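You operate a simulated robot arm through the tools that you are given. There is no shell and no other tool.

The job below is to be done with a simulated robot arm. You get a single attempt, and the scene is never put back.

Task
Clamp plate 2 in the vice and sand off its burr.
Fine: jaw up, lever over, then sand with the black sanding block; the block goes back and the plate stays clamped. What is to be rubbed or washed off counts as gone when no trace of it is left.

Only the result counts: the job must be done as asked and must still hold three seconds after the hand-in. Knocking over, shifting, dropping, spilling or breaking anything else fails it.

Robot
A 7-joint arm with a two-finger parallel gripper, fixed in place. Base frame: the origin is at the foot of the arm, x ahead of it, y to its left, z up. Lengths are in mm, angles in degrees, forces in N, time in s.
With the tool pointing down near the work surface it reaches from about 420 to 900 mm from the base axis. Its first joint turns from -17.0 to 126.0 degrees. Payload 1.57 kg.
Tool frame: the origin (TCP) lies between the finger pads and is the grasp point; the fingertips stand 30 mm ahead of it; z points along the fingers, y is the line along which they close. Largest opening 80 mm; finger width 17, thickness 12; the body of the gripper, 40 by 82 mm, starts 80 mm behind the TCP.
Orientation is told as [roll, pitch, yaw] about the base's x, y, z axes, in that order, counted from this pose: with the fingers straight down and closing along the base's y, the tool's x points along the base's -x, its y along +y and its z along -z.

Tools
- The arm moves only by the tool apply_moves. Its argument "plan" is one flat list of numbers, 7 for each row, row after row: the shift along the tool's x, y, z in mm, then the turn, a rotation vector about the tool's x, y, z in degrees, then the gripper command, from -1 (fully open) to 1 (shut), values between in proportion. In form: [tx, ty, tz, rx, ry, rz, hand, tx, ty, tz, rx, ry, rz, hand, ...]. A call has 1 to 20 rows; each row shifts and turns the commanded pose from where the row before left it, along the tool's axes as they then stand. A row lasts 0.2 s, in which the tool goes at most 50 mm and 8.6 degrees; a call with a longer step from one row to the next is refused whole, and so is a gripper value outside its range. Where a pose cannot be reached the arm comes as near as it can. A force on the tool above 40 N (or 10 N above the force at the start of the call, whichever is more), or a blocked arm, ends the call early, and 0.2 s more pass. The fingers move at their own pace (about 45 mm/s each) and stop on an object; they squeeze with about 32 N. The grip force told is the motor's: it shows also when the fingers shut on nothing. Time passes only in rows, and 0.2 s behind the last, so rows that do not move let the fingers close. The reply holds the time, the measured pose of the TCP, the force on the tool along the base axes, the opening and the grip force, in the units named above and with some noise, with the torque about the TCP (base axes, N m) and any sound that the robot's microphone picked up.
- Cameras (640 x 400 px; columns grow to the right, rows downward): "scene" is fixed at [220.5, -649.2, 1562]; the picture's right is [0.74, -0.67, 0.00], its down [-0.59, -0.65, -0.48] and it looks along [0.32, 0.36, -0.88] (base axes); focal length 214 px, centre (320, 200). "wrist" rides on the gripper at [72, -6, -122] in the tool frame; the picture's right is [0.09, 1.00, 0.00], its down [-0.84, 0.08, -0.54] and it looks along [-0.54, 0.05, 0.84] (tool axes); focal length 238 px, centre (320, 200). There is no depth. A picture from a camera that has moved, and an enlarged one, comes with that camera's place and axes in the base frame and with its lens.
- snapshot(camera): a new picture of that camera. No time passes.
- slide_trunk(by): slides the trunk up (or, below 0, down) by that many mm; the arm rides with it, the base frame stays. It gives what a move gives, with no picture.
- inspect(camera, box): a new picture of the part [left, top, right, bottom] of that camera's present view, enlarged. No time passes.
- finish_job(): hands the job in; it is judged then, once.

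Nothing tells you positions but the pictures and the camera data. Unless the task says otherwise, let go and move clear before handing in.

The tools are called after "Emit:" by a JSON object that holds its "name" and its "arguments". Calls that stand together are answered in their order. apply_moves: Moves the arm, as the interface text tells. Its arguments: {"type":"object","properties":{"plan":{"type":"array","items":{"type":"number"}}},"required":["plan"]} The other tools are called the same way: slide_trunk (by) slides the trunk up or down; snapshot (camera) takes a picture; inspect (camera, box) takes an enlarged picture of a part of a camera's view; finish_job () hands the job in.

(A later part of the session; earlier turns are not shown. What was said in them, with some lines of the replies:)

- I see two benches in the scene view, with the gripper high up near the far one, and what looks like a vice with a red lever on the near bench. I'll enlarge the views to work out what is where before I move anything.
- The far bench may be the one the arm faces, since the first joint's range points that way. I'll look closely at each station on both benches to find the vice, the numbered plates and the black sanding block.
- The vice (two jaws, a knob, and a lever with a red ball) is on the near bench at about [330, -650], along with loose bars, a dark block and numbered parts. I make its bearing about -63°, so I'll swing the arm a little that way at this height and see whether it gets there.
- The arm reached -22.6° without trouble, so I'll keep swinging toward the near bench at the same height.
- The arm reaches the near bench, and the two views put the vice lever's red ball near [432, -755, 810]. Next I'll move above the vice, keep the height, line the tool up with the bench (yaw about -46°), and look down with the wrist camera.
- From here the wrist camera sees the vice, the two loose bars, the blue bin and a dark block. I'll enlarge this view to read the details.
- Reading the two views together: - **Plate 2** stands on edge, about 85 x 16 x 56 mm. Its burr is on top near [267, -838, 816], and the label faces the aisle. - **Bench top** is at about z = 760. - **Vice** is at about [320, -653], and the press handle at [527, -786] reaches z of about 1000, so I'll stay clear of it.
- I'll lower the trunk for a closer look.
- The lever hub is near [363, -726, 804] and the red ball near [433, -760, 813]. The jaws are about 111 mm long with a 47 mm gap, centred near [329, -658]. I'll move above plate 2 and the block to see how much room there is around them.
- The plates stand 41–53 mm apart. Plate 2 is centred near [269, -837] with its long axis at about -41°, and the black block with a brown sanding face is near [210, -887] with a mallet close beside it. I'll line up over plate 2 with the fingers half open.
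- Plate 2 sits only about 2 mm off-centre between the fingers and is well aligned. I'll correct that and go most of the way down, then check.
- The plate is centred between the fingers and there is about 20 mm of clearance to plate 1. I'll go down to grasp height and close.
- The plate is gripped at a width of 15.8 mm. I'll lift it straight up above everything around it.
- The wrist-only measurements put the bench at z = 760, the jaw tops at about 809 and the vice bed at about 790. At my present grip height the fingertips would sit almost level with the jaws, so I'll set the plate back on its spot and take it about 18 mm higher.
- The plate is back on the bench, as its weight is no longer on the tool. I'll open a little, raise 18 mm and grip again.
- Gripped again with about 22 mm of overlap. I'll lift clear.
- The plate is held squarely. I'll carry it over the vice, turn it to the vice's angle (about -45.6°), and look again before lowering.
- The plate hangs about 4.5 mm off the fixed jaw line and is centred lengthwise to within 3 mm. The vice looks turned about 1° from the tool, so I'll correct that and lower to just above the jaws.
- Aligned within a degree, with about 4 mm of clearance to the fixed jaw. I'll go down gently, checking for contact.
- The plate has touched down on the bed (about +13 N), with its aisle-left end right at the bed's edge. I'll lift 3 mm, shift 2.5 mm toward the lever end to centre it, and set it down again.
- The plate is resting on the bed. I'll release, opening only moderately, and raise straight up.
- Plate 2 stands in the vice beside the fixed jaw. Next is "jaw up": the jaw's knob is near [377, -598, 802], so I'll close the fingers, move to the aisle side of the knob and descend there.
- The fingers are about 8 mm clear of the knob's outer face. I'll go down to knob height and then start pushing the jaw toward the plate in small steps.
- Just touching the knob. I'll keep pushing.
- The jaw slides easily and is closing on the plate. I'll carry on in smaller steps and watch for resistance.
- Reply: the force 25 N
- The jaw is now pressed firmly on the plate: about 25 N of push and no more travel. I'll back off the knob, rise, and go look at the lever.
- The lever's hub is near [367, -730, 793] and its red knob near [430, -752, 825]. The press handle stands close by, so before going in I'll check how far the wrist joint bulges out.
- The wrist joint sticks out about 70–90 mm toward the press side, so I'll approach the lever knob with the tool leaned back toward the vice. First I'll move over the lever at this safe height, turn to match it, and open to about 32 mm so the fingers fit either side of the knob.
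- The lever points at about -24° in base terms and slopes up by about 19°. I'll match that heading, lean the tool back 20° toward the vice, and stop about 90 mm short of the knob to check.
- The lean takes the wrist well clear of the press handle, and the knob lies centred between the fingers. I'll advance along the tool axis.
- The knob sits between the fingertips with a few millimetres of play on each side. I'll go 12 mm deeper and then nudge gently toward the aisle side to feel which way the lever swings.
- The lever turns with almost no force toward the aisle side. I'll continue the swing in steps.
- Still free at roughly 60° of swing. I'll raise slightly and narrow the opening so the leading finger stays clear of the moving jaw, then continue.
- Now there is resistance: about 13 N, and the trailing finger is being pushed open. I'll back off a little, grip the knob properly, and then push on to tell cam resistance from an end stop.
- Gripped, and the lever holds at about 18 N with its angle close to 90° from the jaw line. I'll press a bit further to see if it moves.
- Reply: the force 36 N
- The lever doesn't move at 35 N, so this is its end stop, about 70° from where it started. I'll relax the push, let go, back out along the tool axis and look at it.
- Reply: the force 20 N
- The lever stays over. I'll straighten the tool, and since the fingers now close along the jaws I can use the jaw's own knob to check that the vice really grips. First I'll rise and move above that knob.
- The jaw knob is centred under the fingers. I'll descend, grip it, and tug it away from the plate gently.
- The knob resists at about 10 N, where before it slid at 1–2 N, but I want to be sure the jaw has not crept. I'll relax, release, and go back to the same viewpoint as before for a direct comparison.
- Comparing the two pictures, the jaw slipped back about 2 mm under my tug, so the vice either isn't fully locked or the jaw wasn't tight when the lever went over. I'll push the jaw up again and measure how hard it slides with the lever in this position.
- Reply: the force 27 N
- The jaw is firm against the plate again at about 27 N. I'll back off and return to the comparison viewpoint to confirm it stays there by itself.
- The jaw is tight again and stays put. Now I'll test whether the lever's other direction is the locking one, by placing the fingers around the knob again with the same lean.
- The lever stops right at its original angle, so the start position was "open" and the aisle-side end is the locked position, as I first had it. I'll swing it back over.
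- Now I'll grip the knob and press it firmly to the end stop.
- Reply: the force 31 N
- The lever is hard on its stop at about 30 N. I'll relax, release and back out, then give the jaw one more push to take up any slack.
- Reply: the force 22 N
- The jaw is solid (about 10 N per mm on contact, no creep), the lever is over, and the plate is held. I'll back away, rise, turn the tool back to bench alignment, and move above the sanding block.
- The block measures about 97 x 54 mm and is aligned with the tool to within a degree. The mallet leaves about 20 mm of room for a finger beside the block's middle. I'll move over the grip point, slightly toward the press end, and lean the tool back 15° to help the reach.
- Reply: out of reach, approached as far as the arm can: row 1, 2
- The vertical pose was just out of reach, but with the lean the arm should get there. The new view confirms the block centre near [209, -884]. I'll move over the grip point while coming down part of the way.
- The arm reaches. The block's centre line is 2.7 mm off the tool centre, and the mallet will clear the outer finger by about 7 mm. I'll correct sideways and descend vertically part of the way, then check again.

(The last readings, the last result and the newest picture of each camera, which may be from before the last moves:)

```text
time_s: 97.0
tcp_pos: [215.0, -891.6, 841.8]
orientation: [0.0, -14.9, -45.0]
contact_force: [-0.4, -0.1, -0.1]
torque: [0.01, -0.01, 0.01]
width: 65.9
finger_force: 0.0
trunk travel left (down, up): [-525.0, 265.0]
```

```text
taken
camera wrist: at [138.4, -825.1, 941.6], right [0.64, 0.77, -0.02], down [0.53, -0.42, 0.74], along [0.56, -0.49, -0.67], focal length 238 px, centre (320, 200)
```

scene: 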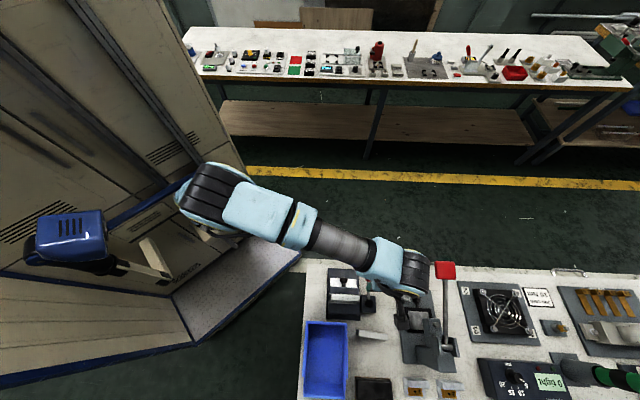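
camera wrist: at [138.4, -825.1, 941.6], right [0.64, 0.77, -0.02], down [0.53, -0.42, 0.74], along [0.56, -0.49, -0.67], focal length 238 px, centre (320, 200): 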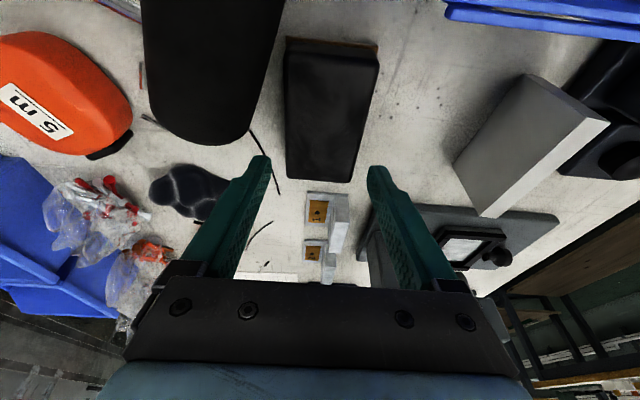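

Emit:
{"name": "apply_moves", "arguments": {"plan": [5.2, 0, 19.3, 0, 0, 0, -0.65, 2.6, 0, 9.66, 0, 0, 0, -0.65, 0, 0, 0, 0, 0, 0, -0.65]}}

Emit:
{"name": "snapshot", "arguments": {"camera": "wrist"}}

Emit:
{"name": "inspect", "arguments": {"camera": "wrist", "box": [200, 60, 440, 240]}}

```text
time_s: 97.8
tcp_pos: [213.5, -892.0, 810.4]
orientation: [0.1, -14.9, -45.0]
contact_force: [0.0, -0.5, 0.4]
torque: [0.01, 0.0, 0.02]
width: 66.1
finger_force: 0.1
trunk travel left (down, up): [-525.0, 265.0]
```

```text
taken
camera wrist: at [138.2, -825.5, 911.1], right [0.64, 0.77, -0.02], down [0.53, -0.42, 0.74], along [0.56, -0.49, -0.67], focal length 238 px, centre (320, 200)
```

wrist: 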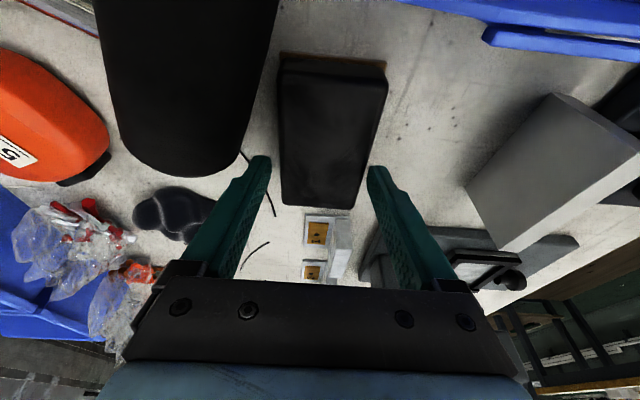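

```text
2.22 times, centred on (320, 150) of wrist
camera zoom: at [138.2, -825.5, 911.1], right [0.64, 0.77, -0.02], down [0.53, -0.42, 0.74], along [0.56, -0.49, -0.67], focal length 530 px, centre (320, 311)
```

zoom: 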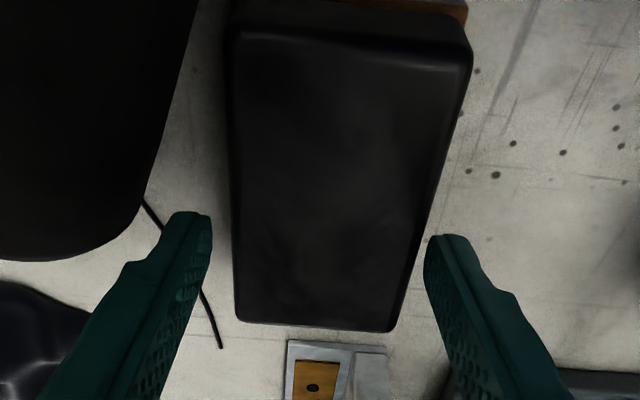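

Both fingers straddle the block with a few millimetres to spare and stay clear of the mallet. I'll take the last 11 mm down and close.

Emit:
{"name": "apply_moves", "arguments": {"plan": [1.3, 0, 4.83, 0, 0, 0, -0.65, 1.3, 0, 4.83, 0, 0, 0, -0.65, 0, 0, 0, 0, 0, 0, -0.65]}}

Emit:
{"name": "apply_moves", "arguments": {"plan": [0, 0, 0, 0, 0, 0, 1, 0, 0, 0, 0, 0, 0, 1, 0, 0, 0, 0, 0, 0, 1]}}

Emit:
{"name": "snapshot", "arguments": {"camera": "wrist"}}

```text
time_s: 98.6
tcp_pos: [213.8, -890.7, 800.3]
orientation: [0.0, -14.8, -44.9]
contact_force: [0.5, 0.1, -0.2]
torque: [0.03, 0.0, 0.04]
width: 66.1
finger_force: 0.2
trunk travel left (down, up): [-525.0, 265.0]
```

```text
time_s: 99.4
tcp_pos: [213.8, -892.2, 801.1]
orientation: [0.1, -14.8, -44.9]
contact_force: [0.0, 0.1, 0.5]
torque: [0.0, -0.01, -0.04]
width: 56.9
finger_force: 32.0
trunk travel left (down, up): [-525.0, 265.0]
```

```text
taken
camera wrist: at [138.4, -825.6, 901.3], right [0.64, 0.77, -0.02], down [0.53, -0.42, 0.74], along [0.56, -0.49, -0.67], focal length 238 px, centre (320, 200)
```

wrist: 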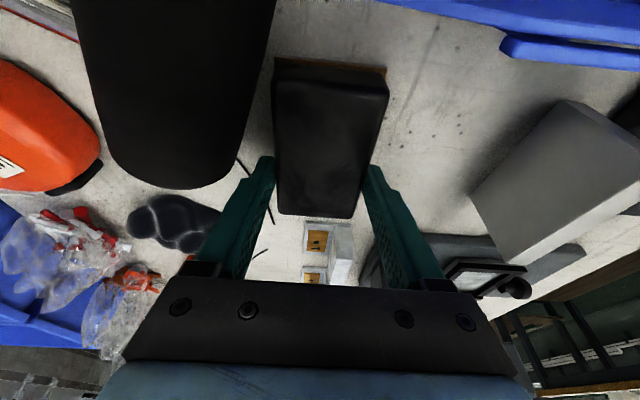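

The block is gripped at a width of 56.9 mm. I'll lift it straight up and keep track of the moves so I can put it back exactly.

Emit:
{"name": "apply_moves", "arguments": {"plan": [-2.07, 0, -7.73, 0, 0, 0, 1, -6.47, 0, -24.15, 0, 0, 0, 1, -10.35, 0, -38.64, 0, 0, 0, 1, -10.87, 0, -40.57, 0, 0, 0, 1, 0, 0, 0, 0, 0, 0, 1]}}

Emit:
{"name": "snapshot", "arguments": {"camera": "wrist"}}

Emit:
{"name": "inspect", "arguments": {"camera": "scene", "box": [320, 320, 420, 400]}}

```text
time_s: 100.6
tcp_pos: [214.3, -891.1, 916.4]
orientation: [0.0, -14.8, -45.0]
contact_force: [0.3, -0.9, -1.5]
torque: [-0.02, 0.0, 0.02]
width: 57.2
finger_force: 31.5
trunk travel left (down, up): [-525.0, 265.0]
```

```text
taken
camera wrist: at [138.7, -825.3, 1016.4], right [0.64, 0.77, -0.02], down [0.53, -0.42, 0.74], along [0.56, -0.49, -0.67], focal length 238 px, centre (320, 200)
```

wrist: 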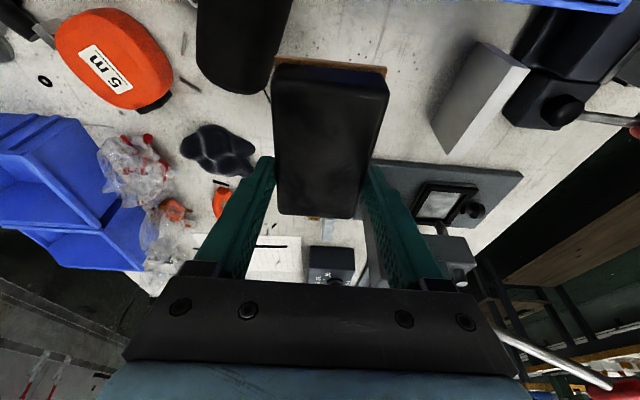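

```text
5.00 times, centred on (370, 360) of scene
camera zoom: at [220.5, -649.2, 1562.0], right [0.74, -0.67, 0.0], down [-0.59, -0.65, -0.48], along [0.32, 0.36, -0.88], focal length 1072 px, centre (70, -600)
```

zoom: 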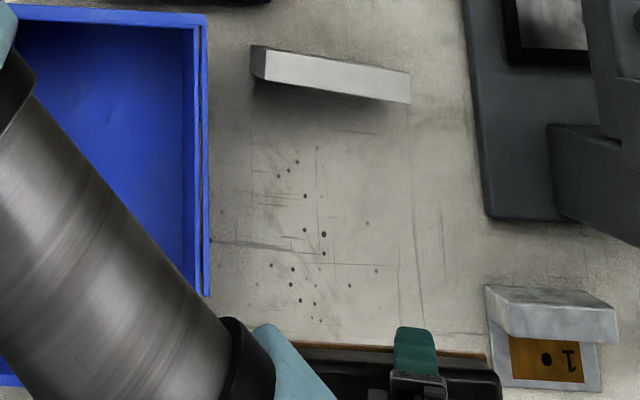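

The block is up, with its brown abrasive face underneath, and nothing else has moved. I'll carry it over the clamped plate, staying above it.

Emit:
{"name": "apply_moves", "arguments": {"plan": [12.58, 38.8, -5.78, 0, 0, 0, 1, 12.58, 38.8, -5.78, 0, 0, 0, 1, 12.58, 38.8, -5.78, 0, 0, 0, 1, 12.58, 38.8, -5.78, 0, 0, 0, 1, 12.58, 38.8, -5.78, 0, 0, 0, 1, 12.6, 38.8, -5.8, 0, 0, 0, 1, 0, 0, 0, 0, 0, 0, 1]}}

Emit:
{"name": "snapshot", "arguments": {"camera": "wrist"}}

Emit:
{"name": "inspect", "arguments": {"camera": "scene", "box": [300, 240, 440, 340]}}

```text
time_s: 102.2
tcp_pos: [319.3, -669.8, 931.4]
orientation: [0.0, -14.9, -45.0]
contact_force: [0.2, -0.1, -0.1]
torque: [0.02, 0.0, 0.0]
width: 57.1
finger_force: 31.6
trunk travel left (down, up): [-525.0, 265.0]
```

```text
taken
camera wrist: at [244.7, -603.3, 1030.1], right [0.64, 0.77, -0.02], down [0.53, -0.42, 0.74], along [0.56, -0.49, -0.67], focal length 238 px, centre (320, 200)
```

wrist: 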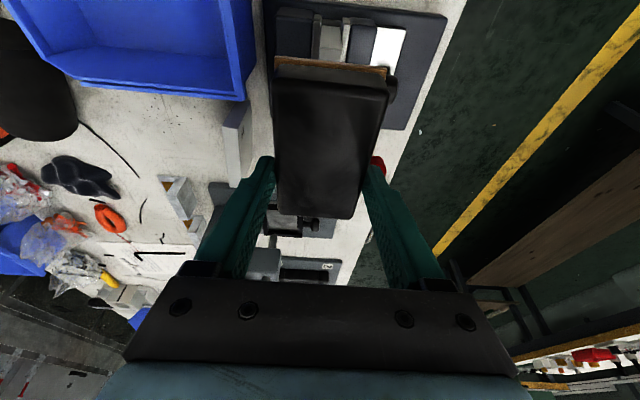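

```text
4.00 times, centred on (370, 290) of scene
camera zoom: at [220.5, -649.2, 1562.0], right [0.74, -0.67, 0.0], down [-0.59, -0.65, -0.48], along [0.32, 0.36, -0.88], focal length 858 px, centre (120, -160)
```

zoom: 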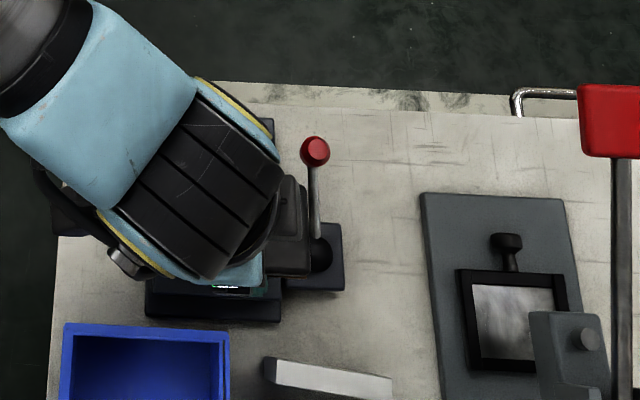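

The block is over the plate and well above the lever parts. I'll lower until it touches the plate top.

Emit:
{"name": "apply_moves", "arguments": {"plan": [6.47, 0, 24.15, 0, 0, 0, 1, 3.1, 0, 11.6, 0, 0, 0, 1, 1.3, 0, 4.83, 0, 0, 0, 1, 0, 0, 0, 0, 0, 0, 1]}}

Emit:
{"name": "inspect", "arguments": {"camera": "wrist", "box": [220, 0, 440, 240]}}

```text
time_s: 103.2
tcp_pos: [320.6, -670.2, 888.5]
orientation: [0.0, -15.0, -45.0]
contact_force: [-0.4, -1.2, -1.2]
torque: [0.0, 0.0, 0.03]
width: 57.1
finger_force: 32.1
trunk travel left (down, up): [-525.0, 265.0]
```

```text
1.67 times, centred on (330, 120) of wrist
camera zoom: at [244.7, -603.3, 988.2], right [0.64, 0.77, -0.02], down [0.53, -0.42, 0.74], along [0.56, -0.49, -0.67], focal length 397 px, centre (303, 333)
```

zoom: 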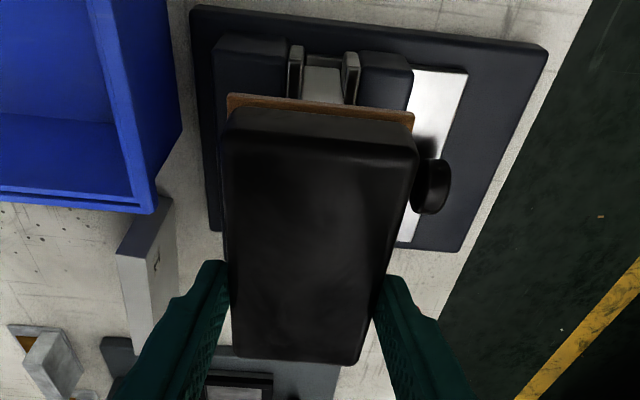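

Emit:
{"name": "apply_moves", "arguments": {"plan": [0.39, 0, 1.45, 0, 0, 0, 1, 0.39, 0, 1.45, 0, 0, 0, 1, 0, 0, 0, 0, 0, 0, 1]}}

Emit:
{"name": "apply_moves", "arguments": {"plan": [0.39, 0, 1.45, 0, 0, 0, 1, 0, 0, 0, 0, 0, 0, 1]}}

```text
time_s: 104.0
tcp_pos: [319.7, -669.2, 885.5]
orientation: [0.0, -15.0, -45.0]
contact_force: [-0.7, -0.4, 0.2]
torque: [0.04, 0.03, 0.03]
width: 57.2
finger_force: 31.9
trunk travel left (down, up): [-525.0, 265.0]
```

```text
time_s: 104.6
tcp_pos: [320.0, -669.6, 883.9]
orientation: [-0.2, -15.0, -45.0]
contact_force: [-0.1, 4.2, 11.7]
torque: [0.31, 0.12, 0.01]
width: 57.2
finger_force: 32.0
trunk travel left (down, up): [-525.0, 265.0]
```

Contact at about 12 N. I'll start with a short, gentle stroke along the plate and check that it stays held.

Emit:
{"name": "apply_moves", "arguments": {"plan": [-4.83, 0, 1.29, 0, 0, 0, 1, -4.83, 0, 1.29, 0, 0, 0, 1, 4.83, 0, -1.29, 0, 0, 0, 1, 4.83, 0, -1.29, 0, 0, 0, 1, 4.83, 0, -1.29, 0, 0, 0, 1, 4.83, 0, -1.29, 0, 0, 0, 1, -4.83, 0, 1.29, 0, 0, 0, 1, -4.83, 0, 1.29, 0, 0, 0, 1]}}

Emit:
{"name": "inspect", "arguments": {"camera": "wrist", "box": [220, 0, 440, 240]}}

```text
time_s: 106.4
tcp_pos: [318.1, -667.9, 885.3]
orientation: [-0.2, -14.9, -45.1]
contact_force: [-8.4, 6.8, 24.1]
torque: [0.12, 0.11, 0.0]
width: 57.4
finger_force: 32.5
trunk travel left (down, up): [-525.0, 265.0]
```

```text
1.67 times, centred on (330, 120) of wrist
camera zoom: at [243.7, -601.9, 984.9], right [0.64, 0.77, -0.02], down [0.53, -0.42, 0.74], along [0.56, -0.49, -0.67], focal length 397 px, centre (303, 333)
```

zoom: 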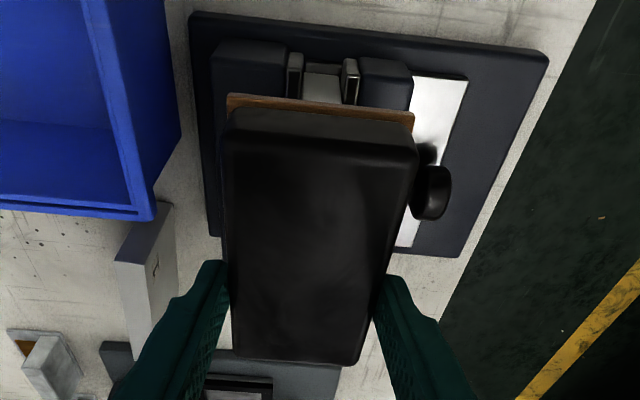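

The force crept to 24 N normal and about 11 N along the stroke. I'll lift briefly to check the plate and the burr before going on.

Emit:
{"name": "apply_moves", "arguments": {"plan": [-1.29, 0, -4.83, 0, 0, 0, 1, -9.06, 0, -33.8, 0, 0, 0, 1, 15, -46, 4, 0, 0, 0, 1, 0, -40, 0, 0, 0, 0, 1, 0, 0, 0, 0, 0, 0, 1]}}

Emit:
{"name": "inspect", "arguments": {"camera": "wrist", "box": [300, 0, 560, 200]}}

Emit:
{"name": "inspect", "arguments": {"camera": "scene", "box": [310, 260, 410, 330]}}

```text
time_s: 107.6
tcp_pos: [249.7, -721.5, 914.6]
orientation: [0.0, -14.7, -45.0]
contact_force: [1.2, -0.3, -0.2]
torque: [-0.01, -0.02, -0.04]
width: 57.5
finger_force: 32.2
trunk travel left (down, up): [-525.0, 265.0]
```

```text
2.00 times, centred on (430, 100) of wrist
camera zoom: at [174.2, -655.4, 1015.4], right [0.64, 0.77, -0.02], down [0.53, -0.42, 0.74], along [0.56, -0.49, -0.67], focal length 477 px, centre (100, 400)
```

zoom: 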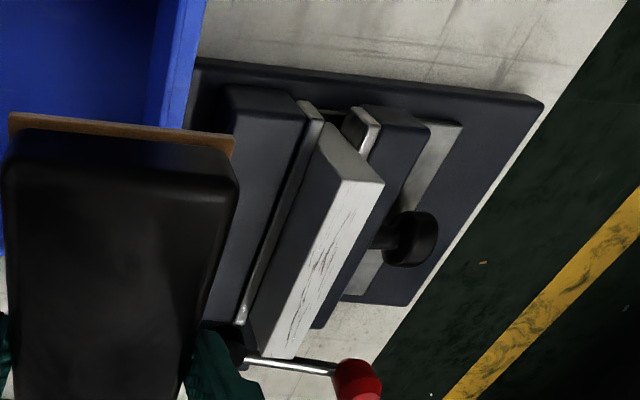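

```text
5.71 times, centred on (360, 295) of scene
camera zoom: at [220.5, -649.2, 1562.0], right [0.74, -0.67, 0.0], down [-0.59, -0.65, -0.48], along [0.32, 0.36, -0.88], focal length 1226 px, centre (91, -343)
```

zoom: 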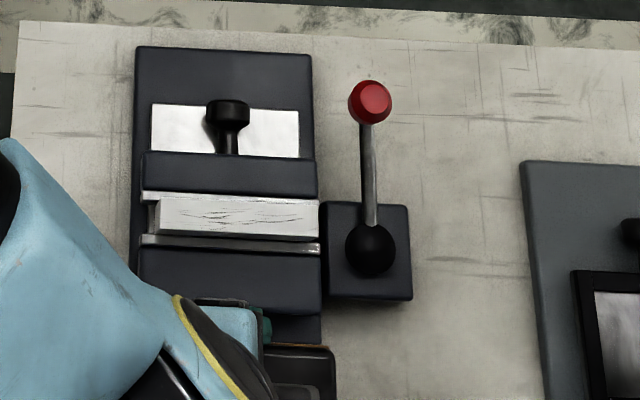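

The plate has not shifted and the burr already looks fainter, so the sanding works. I'll return with slightly less pressure and do longer strokes.

Emit:
{"name": "apply_moves", "arguments": {"plan": [0, 40, 0, 0, 0, 0, 1, -15, 46, -4, 0, 0, 0, 1, 7.76, 0, 28.98, 0, 0, 0, 1, 1.94, 0, 7.24, 0, 0, 0, 1, 0.41, 0, 1.55, 0, 0, 0, 1, 0, 0, 0, 0, 0, 0, 1]}}

```text
time_s: 109.0
tcp_pos: [321.1, -669.8, 884.5]
orientation: [-0.2, -15.0, -45.0]
contact_force: [0.2, 0.6, 5.6]
torque: [0.02, -0.02, 0.01]
width: 57.3
finger_force: 32.1
trunk travel left (down, up): [-525.0, 265.0]
```

Emit:
{"name": "apply_moves", "arguments": {"plan": [-7.1, 0, 2.3, 0, 0, 0, 1, -7.24, 0, 1.94, 0, 0, 0, 1, 7.24, 0, -1.94, 0, 0, 0, 1, 7.24, 0, -1.94, 0, 0, 0, 1, 7.24, 0, -1.94, 0, 0, 0, 1, 7.24, 0, -1.94, 0, 0, 0, 1, -7.24, 0, 1.94, 0, 0, 0, 1, -7.24, 0, 1.94, 0, 0, 0, 1, -7.24, 0, 1.94, 0, 0, 0, 1, -7.24, 0, 1.94, 0, 0, 0, 1, 7.24, 0, -1.94, 0, 0, 0, 1, 7.24, 0, -1.94, 0, 0, 0, 1, 7.24, 0, -1.94, 0, 0, 0, 1, 7.24, 0, -1.94, 0, 0, 0, 1, -7.24, 0, 1.94, 0, 0, 0, 1, -7.24, 0, 1.94, 0, 0, 0, 1, -7.24, 0, 1.94, 0, 0, 0, 1, -7.24, 0, 1.94, 0, 0, 0, 1, 7.24, 0, -1.94, 0, 0, 0, 1, 7.24, 0, -1.94, 0, 0, 0, 1]}}

```text
time_s: 113.2
tcp_pos: [321.1, -669.0, 885.4]
orientation: [0.0, -15.0, -44.9]
contact_force: [3.7, -3.5, 10.2]
torque: [-0.24, -0.24, -0.01]
width: 57.4
finger_force: 32.0
trunk travel left (down, up): [-525.0, 265.0]
```

About 10 N, steady. I'll lift aside and look again.

Emit:
{"name": "apply_moves", "arguments": {"plan": [-1.29, 0, -4.83, 0, 0, 0, 1, -9.06, 0, -33.81, 0, 0, 0, 1, 0, -46, 0, 0, 0, 0, 1, 0, -40, 0, 0, 0, 0, 1, 0, 0, 0, 0, 0, 0, 1]}}

Emit:
{"name": "inspect", "arguments": {"camera": "wrist", "box": [360, 40, 520, 180]}}

Emit:
{"name": "inspect", "arguments": {"camera": "scene", "box": [330, 282, 370, 307]}}

```text
time_s: 114.4
tcp_pos: [259.4, -730.4, 925.2]
orientation: [0.0, -15.0, -45.1]
contact_force: [-0.6, -0.3, -1.1]
torque: [-0.01, 0.01, -0.01]
width: 57.7
finger_force: 32.1
trunk travel left (down, up): [-525.0, 265.0]
```

```text
2.86 times, centred on (440, 110) of wrist
camera zoom: at [184.2, -664.3, 1024.4], right [0.64, 0.77, -0.02], down [0.53, -0.42, 0.74], along [0.56, -0.49, -0.67], focal length 681 px, centre (-23, 457)
```

zoom: 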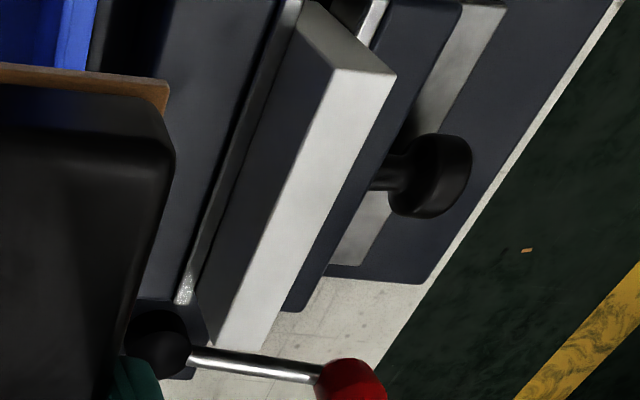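

```text
16.00 times, centred on (350, 294) of scene
camera zoom: at [220.5, -649.2, 1562.0], right [0.74, -0.67, 0.0], down [-0.59, -0.65, -0.48], along [0.32, 0.36, -0.88], focal length 3432 px, centre (-160, -1312)
```

zoom: 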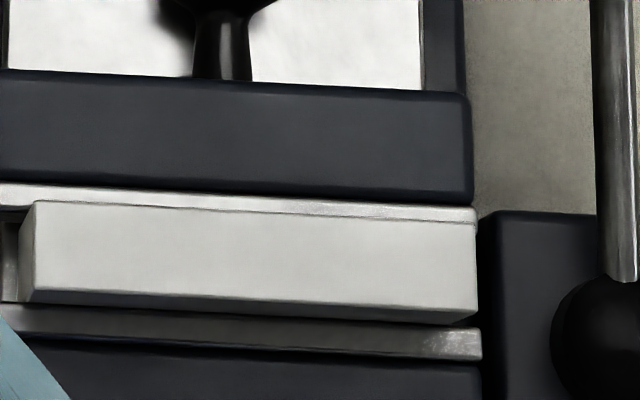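

The burr looks completely gone from both cameras. To be safe against an invisible remnant, I'll do one more full set of strokes.

Emit:
{"name": "apply_moves", "arguments": {"plan": [0, 40, 0, 0, 0, 0, 1, 0, 46, 0, 0, 0, 0, 1, 7.76, 0, 28.98, 0, 0, 0, 1, 1.94, 0, 7.24, 0, 0, 0, 1, 0.65, 0, 2.42, 0, 0, 0, 1, 0, 0, 0, 0, 0, 0, 1]}}

Emit:
{"name": "apply_moves", "arguments": {"plan": [-7.24, 0, 1.94, 0, 0, 0, 1, -7.24, 0, 1.94, 0, 0, 0, 1, 7.24, 0, -1.94, 0, 0, 0, 1, 7.24, 0, -1.94, 0, 0, 0, 1, 7.24, 0, -1.94, 0, 0, 0, 1, 7.24, 0, -1.94, 0, 0, 0, 1, -7.24, 0, 1.94, 0, 0, 0, 1, -7.24, 0, 1.94, 0, 0, 0, 1, -7.24, 0, 1.94, 0, 0, 0, 1, -7.24, 0, 1.94, 0, 0, 0, 1, 7.24, 0, -1.94, 0, 0, 0, 1, 7.24, 0, -1.94, 0, 0, 0, 1, 7.24, 0, -1.94, 0, 0, 0, 1, 7.24, 0, -1.94, 0, 0, 0, 1, -7.24, 0, 1.94, 0, 0, 0, 1, -7.24, 0, 1.94, 0, 0, 0, 1, -7.24, 0, 1.94, 0, 0, 0, 1, -7.24, 0, 1.94, 0, 0, 0, 1, 7.24, 0, -1.94, 0, 0, 0, 1, 7.24, 0, -1.94, 0, 0, 0, 1]}}

```text
time_s: 115.8
tcp_pos: [320.6, -668.9, 884.0]
orientation: [-0.1, -14.9, -45.0]
contact_force: [-0.1, 0.3, 4.9]
torque: [-0.01, -0.02, 0.01]
width: 57.5
finger_force: 32.3
trunk travel left (down, up): [-525.0, 265.0]
```

```text
time_s: 120.0
tcp_pos: [319.6, -669.1, 884.4]
orientation: [-0.1, -14.9, -44.9]
contact_force: [3.2, -1.8, 9.4]
torque: [-0.15, -0.17, 0.0]
width: 57.2
finger_force: 31.9
trunk travel left (down, up): [-525.0, 265.0]
```

Done sanding. I'll lift off and carry the block back above its spot, checking that it hasn't slipped in the grip.

Emit:
{"name": "apply_moves", "arguments": {"plan": [-1.29, 0, -4.83, 0, 0, 0, 1, -10.61, 0, -39.6, 0, 0, 0, 1, -12.58, -38.8, 5.78, 0, 0, 0, 1, -12.58, -38.8, 5.78, 0, 0, 0, 1, -12.58, -38.8, 5.78, 0, 0, 0, 1, -12.58, -38.8, 5.78, 0, 0, 0, 1, -12.58, -38.8, 5.78, 0, 0, 0, 1, -12.6, -38.8, 5.8, 0, 0, 0, 1, 0, 0, 0, 0, 0, 0, 1]}}

Emit:
{"name": "snapshot", "arguments": {"camera": "wrist"}}

Emit:
{"name": "inspect", "arguments": {"camera": "scene", "box": [310, 260, 410, 330]}}

Emit:
{"name": "inspect", "arguments": {"camera": "scene", "box": [330, 282, 370, 307]}}

```text
time_s: 122.0
tcp_pos: [213.4, -890.9, 914.3]
orientation: [0.1, -14.9, -45.0]
contact_force: [-1.1, 0.4, -1.6]
torque: [-0.01, -0.01, 0.0]
width: 57.1
finger_force: 32.1
trunk travel left (down, up): [-525.0, 265.0]
```

```text
taken
camera wrist: at [138.2, -825.0, 1015.6], right [0.64, 0.77, -0.02], down [0.53, -0.42, 0.74], along [0.56, -0.49, -0.67], focal length 238 px, centre (320, 200)
```

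wrist: 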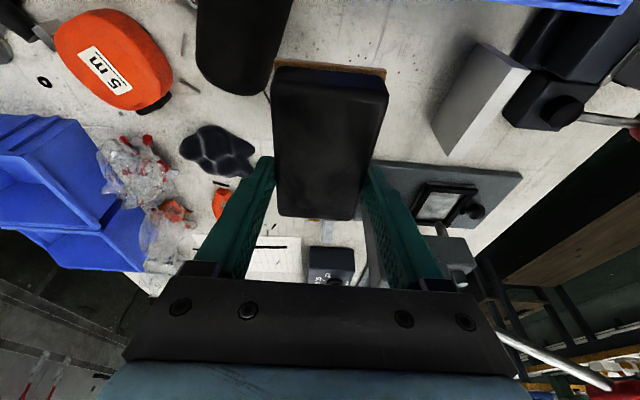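

```text
5.71 times, centred on (360, 295) of scene
camera zoom: at [220.5, -649.2, 1562.0], right [0.74, -0.67, 0.0], down [-0.59, -0.65, -0.48], along [0.32, 0.36, -0.88], focal length 1226 px, centre (91, -343)
```

zoom: 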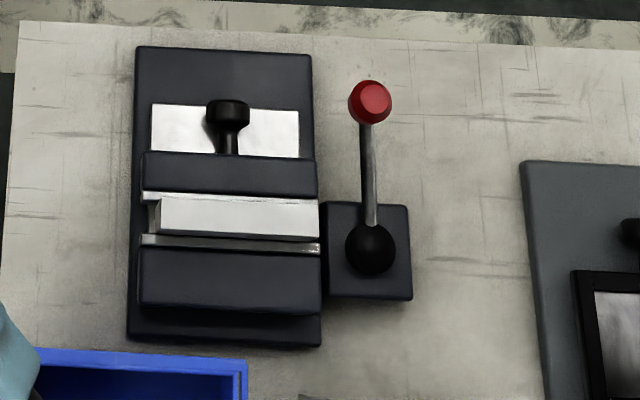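

```text
16.00 times, centred on (350, 294) of scene
camera zoom: at [220.5, -649.2, 1562.0], right [0.74, -0.67, 0.0], down [-0.59, -0.65, -0.48], along [0.32, 0.36, -0.88], focal length 3432 px, centre (-160, -1312)
```

zoom: 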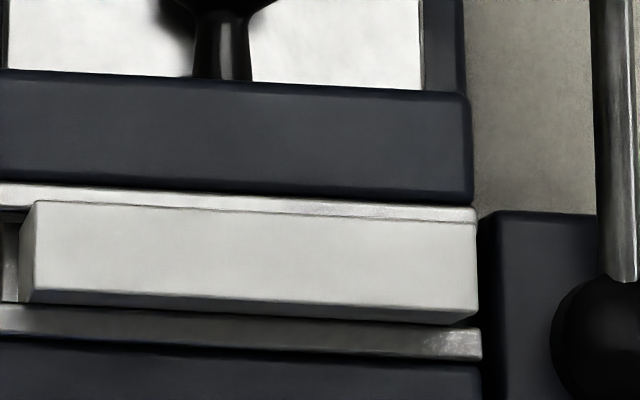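

The plate top is clean, the plate, jaw and lever are unchanged, and the block is still held as before. I'll lower the block back onto its spot.

Emit:
{"name": "apply_moves", "arguments": {"plan": [10.87, 0, 40.57, 0, 0, 0, 1, 10.35, 0, 38.64, 0, 0, 0, 1, 5.18, 0, 19.32, 0, 0, 0, 1, 1.81, 0, 6.76, 0, 0, 0, 1, 0.78, 0, 2.9, 0, 0, 0, 1, 0, 0, 0, 0, 0, 0, 1]}}

Emit:
{"name": "snapshot", "arguments": {"camera": "wrist"}}

```text
time_s: 123.4
tcp_pos: [213.7, -891.9, 803.8]
orientation: [0.0, -14.8, -45.0]
contact_force: [-0.1, 0.3, -1.8]
torque: [0.02, -0.02, -0.02]
width: 57.1
finger_force: 31.8
trunk travel left (down, up): [-525.0, 265.0]
```

```text
taken
camera wrist: at [138.3, -825.0, 904.0], right [0.64, 0.77, -0.02], down [0.53, -0.42, 0.74], along [0.56, -0.49, -0.67], focal length 238 px, centre (320, 200)
```

wrist: 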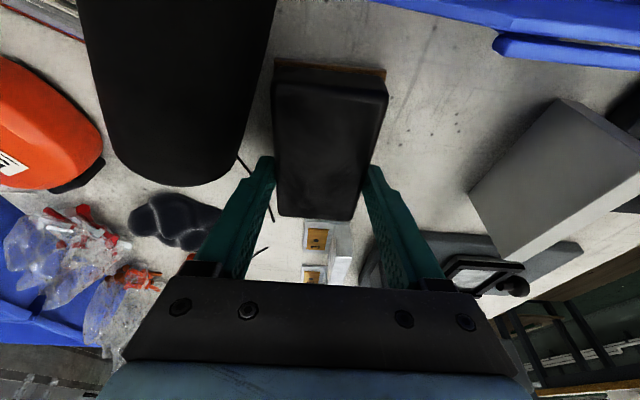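

Emit:
{"name": "apply_moves", "arguments": {"plan": [0.39, 0, 1.45, 0, 0, 0, 1, 0.26, 0, 0.97, 0, 0, 0, 1, 0, 0, 0, 0, 0, 0, 1]}}

Emit:
{"name": "apply_moves", "arguments": {"plan": [0.13, 0, 0.48, 0, 0, 0, 1, 0, 0, 0, 0, 0, 0, 1]}}

```text
time_s: 124.2
tcp_pos: [211.9, -891.4, 801.6]
orientation: [0.1, -14.9, -45.0]
contact_force: [0.4, -0.1, -0.4]
torque: [0.0, -0.01, 0.01]
width: 57.0
finger_force: 32.0
trunk travel left (down, up): [-525.0, 265.0]
```

```text
time_s: 124.8
tcp_pos: [214.3, -891.5, 800.1]
orientation: [0.0, -14.9, -45.0]
contact_force: [0.3, -0.3, -1.1]
torque: [-0.01, 0.01, 0.01]
width: 57.5
finger_force: 32.5
trunk travel left (down, up): [-525.0, 265.0]
```

Emit:
{"name": "apply_moves", "arguments": {"plan": [0.13, 0, 0.48, 0, 0, 0, 1, 0, 0, 0, 0, 0, 0, 1]}}

Emit:
{"name": "apply_moves", "arguments": {"plan": [0.13, 0, 0.48, 0, 0, 0, 1, 0, 0, 0, 0, 0, 0, 1]}}

```text
time_s: 125.4
tcp_pos: [212.6, -891.7, 800.8]
orientation: [0.0, -14.8, -45.0]
contact_force: [-0.7, 0.6, 0.3]
torque: [-0.04, -0.04, 0.02]
width: 57.0
finger_force: 31.0
trunk travel left (down, up): [-525.0, 265.0]
```

```text
time_s: 126.0
tcp_pos: [214.4, -892.1, 800.5]
orientation: [0.0, -14.8, -45.0]
contact_force: [-0.7, 1.1, 4.1]
torque: [0.05, -0.09, 0.01]
width: 57.4
finger_force: 32.1
trunk travel left (down, up): [-525.0, 265.0]
```

The block is down on the bench. I'll release with the same opening as before and rise straight up.

Emit:
{"name": "apply_moves", "arguments": {"plan": [0, 0, 0, 0, 0, 0, -0.65, 0, 0, 0, 0, 0, 0, -0.65, -1.3, 0, -4.83, 0, 0, 0, -0.65, -5.18, 0, -19.32, 0, 0, 0, -0.65, -10.35, 0, -38.64, 0, 0, 0, -0.65, -10.35, 0, -38.64, 0, 0, 0, -0.65, 0, 0, 0, 0, 0, 0, -0.65]}}

Emit:
{"name": "snapshot", "arguments": {"camera": "wrist"}}

Emit:
{"name": "inspect", "arguments": {"camera": "wrist", "box": [220, 20, 420, 180]}}

```text
time_s: 127.6
tcp_pos: [214.3, -892.6, 905.2]
orientation: [-0.1, -14.8, -44.9]
contact_force: [0.4, 0.3, -0.1]
torque: [-0.01, 0.0, 0.02]
width: 65.8
finger_force: 0.0
trunk travel left (down, up): [-525.0, 265.0]
```

```text
taken
camera wrist: at [138.6, -826.4, 1004.9], right [0.64, 0.77, -0.02], down [0.53, -0.42, 0.74], along [0.56, -0.49, -0.67], focal length 238 px, centre (320, 200)
```

wrist: 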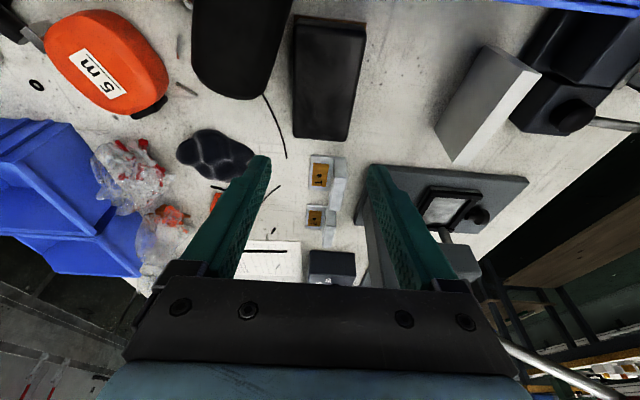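

```text
2.50 times, centred on (320, 100) of wrist
camera zoom: at [138.6, -826.4, 1004.9], right [0.64, 0.77, -0.02], down [0.53, -0.42, 0.74], along [0.56, -0.49, -0.67], focal length 596 px, centre (320, 450)
```

zoom: 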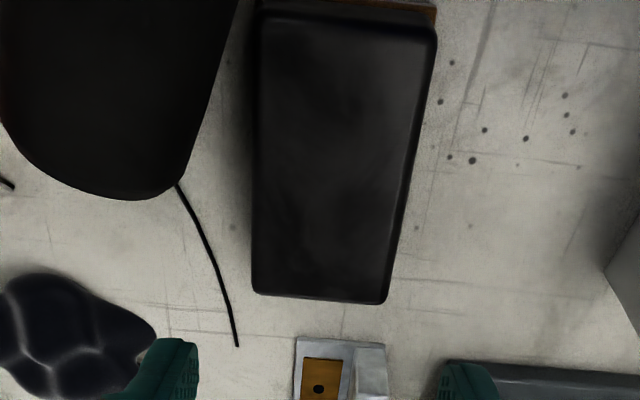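

The block is back within about half a millimetre of its original spot and the mallet is untouched. I'll move over the vice for a final close look at the plate, jaw and lever.

Emit:
{"name": "apply_moves", "arguments": {"plan": [6, 38.8, -15, 0, 0, 0, -0.3, 6, 38.8, -15, 0, 0, 0, -0.3, 12.58, 38.8, -5.78, 0, 0, 0, -0.3, 12.58, 38.8, -5.78, 0, 0, 0, -0.3, 12.58, 38.8, -5.78, 0, 5, 0, -0.3, 12.6, 38.8, -5.8, 0, 5, 0, -0.3, 0, 0, 0, 0, 5, 0, -0.3, 0, 0, 0, 0, 0, 0, -0.3]}}

Emit:
{"name": "snapshot", "arguments": {"camera": "wrist"}}

Emit:
{"name": "inspect", "arguments": {"camera": "wrist", "box": [230, 40, 430, 190]}}

```text
time_s: 129.4
tcp_pos: [326.8, -674.0, 941.7]
orientation: [-0.1, 0.2, -45.1]
contact_force: [-0.1, -0.4, 0.1]
torque: [-0.03, 0.0, -0.02]
width: 51.6
finger_force: 0.0
trunk travel left (down, up): [-525.0, 265.0]
```

```text
taken
camera wrist: at [272.0, -629.8, 1063.9], right [0.64, 0.77, 0.0], down [0.65, -0.54, 0.54], along [0.41, -0.34, -0.84], focal length 238 px, centre (320, 200)
```

wrist: 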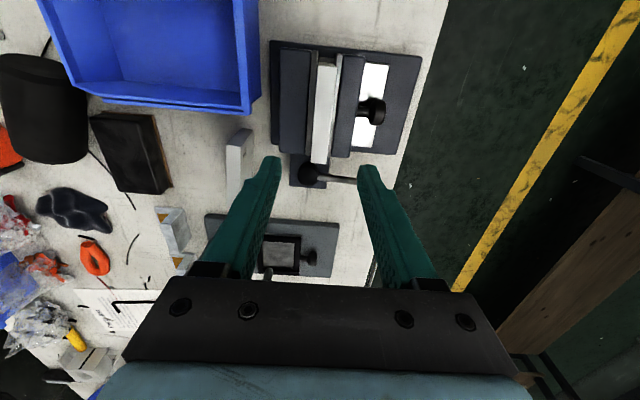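

```text
2.67 times, centred on (330, 115) of wrist
camera zoom: at [272.0, -629.8, 1063.9], right [0.64, 0.77, 0.0], down [0.65, -0.54, 0.54], along [0.41, -0.34, -0.84], focal length 636 px, centre (293, 427)
```

zoom: 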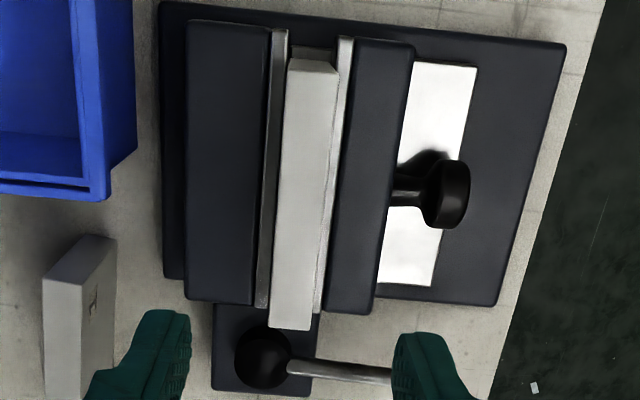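

The plate is flush between both jaws with a clean top, the lever is over, and the block is back. I'll rise well clear, take a last overall look and then hand in.

Emit:
{"name": "apply_moves", "arguments": {"plan": [0, 0, -45, 0, 0, 0, -0.3, 0, 0, -45, 0, 0, 0, -0.3, 20, 30, -30, 0, 0, 0, -0.3, 20, 40, 0, 0, 0, 0, -0.3, 0, 40, 0, 0, 0, 0, -0.3, 0, 40, 0, 0, 0, 0, -0.3, 0, 0, 0, 0, 0, 0, -0.3]}}

Emit:
{"name": "snapshot", "arguments": {"camera": "scene"}}

Emit:
{"name": "inspect", "arguments": {"camera": "scene", "box": [300, 255, 480, 400]}}

Emit:
{"name": "inspect", "arguments": {"camera": "scene", "box": [325, 275, 385, 315]}}

```text
time_s: 131.0
tcp_pos: [403.1, -540.5, 1062.6]
orientation: [0.0, 0.1, -45.0]
contact_force: [0.0, -0.3, 0.6]
torque: [-0.02, -0.02, 0.0]
width: 52.0
finger_force: 0.0
trunk travel left (down, up): [-525.0, 265.0]
```

```text
taken
```

scene: 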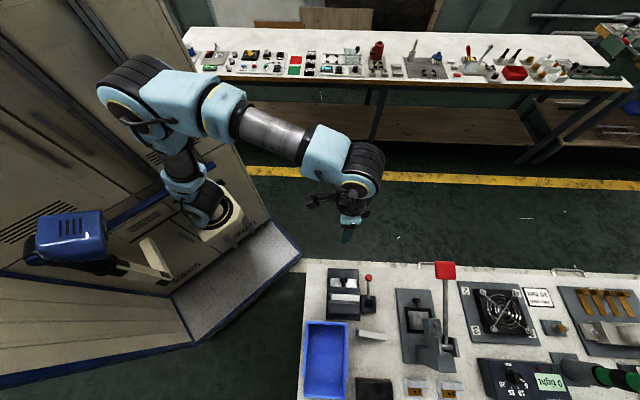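

```text
2.76 times, centred on (390, 328) of scene
camera zoom: at [220.5, -649.2, 1562.0], right [0.74, -0.67, 0.0], down [-0.59, -0.65, -0.48], along [0.32, 0.36, -0.88], focal length 592 px, centre (127, -152)
```

zoom: 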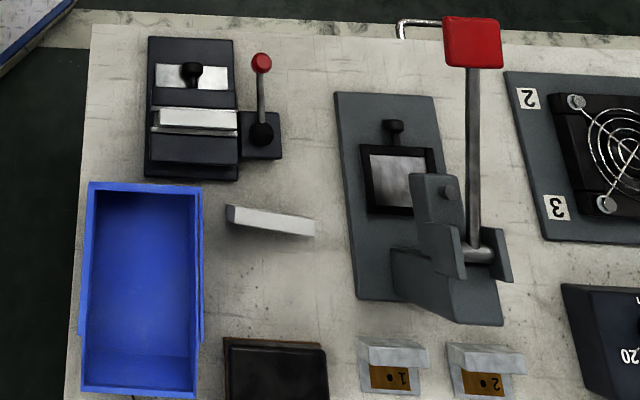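

```text
10.00 times, centred on (355, 295) of scene
camera zoom: at [220.5, -649.2, 1562.0], right [0.74, -0.67, 0.0], down [-0.59, -0.65, -0.48], along [0.32, 0.36, -0.88], focal length 2145 px, centre (-30, -750)
```

zoom: 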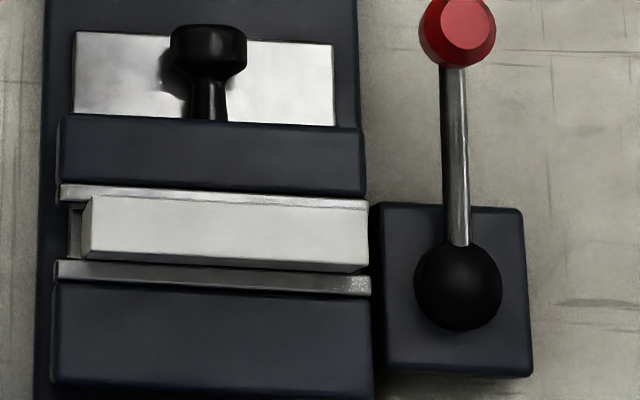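

Everything looks as asked. Plate 2 is clamped with the jaw up and the lever over, its top is clean, the black block is back in its place, nothing else has moved, and the arm is clear. I'm handing in now.

Emit:
{"name": "finish_job", "arguments": {}}

```text
The job is handed in.
```

Plate 2 is clamped in the vice with the jaw up and the lever over, and its burr is sanded off. The job is handed in, but I have no verdict back.

- **Burr:** no trace shows on the plate top in either camera. I did one extra full set of strokes after it first looked clean.
- **Clamp:** after the first time I put the lever over, I tugged the jaw knob with about 10 N and the jaw slipped back about 2 mm. I pushed the jaw up tight again and worked the lever open and back over to its stop. A further push then found the jaw solid. I did not repeat the tug test, but the plate did not shift during sanding.
- **Block:** it is back within about half a millimetre of where it started, and the mallet beside it was not touched.
- **Everything else:** nothing else looked disturbed in the last pictures. Before hand-in the gripper was empty and the arm was clear of the bench.
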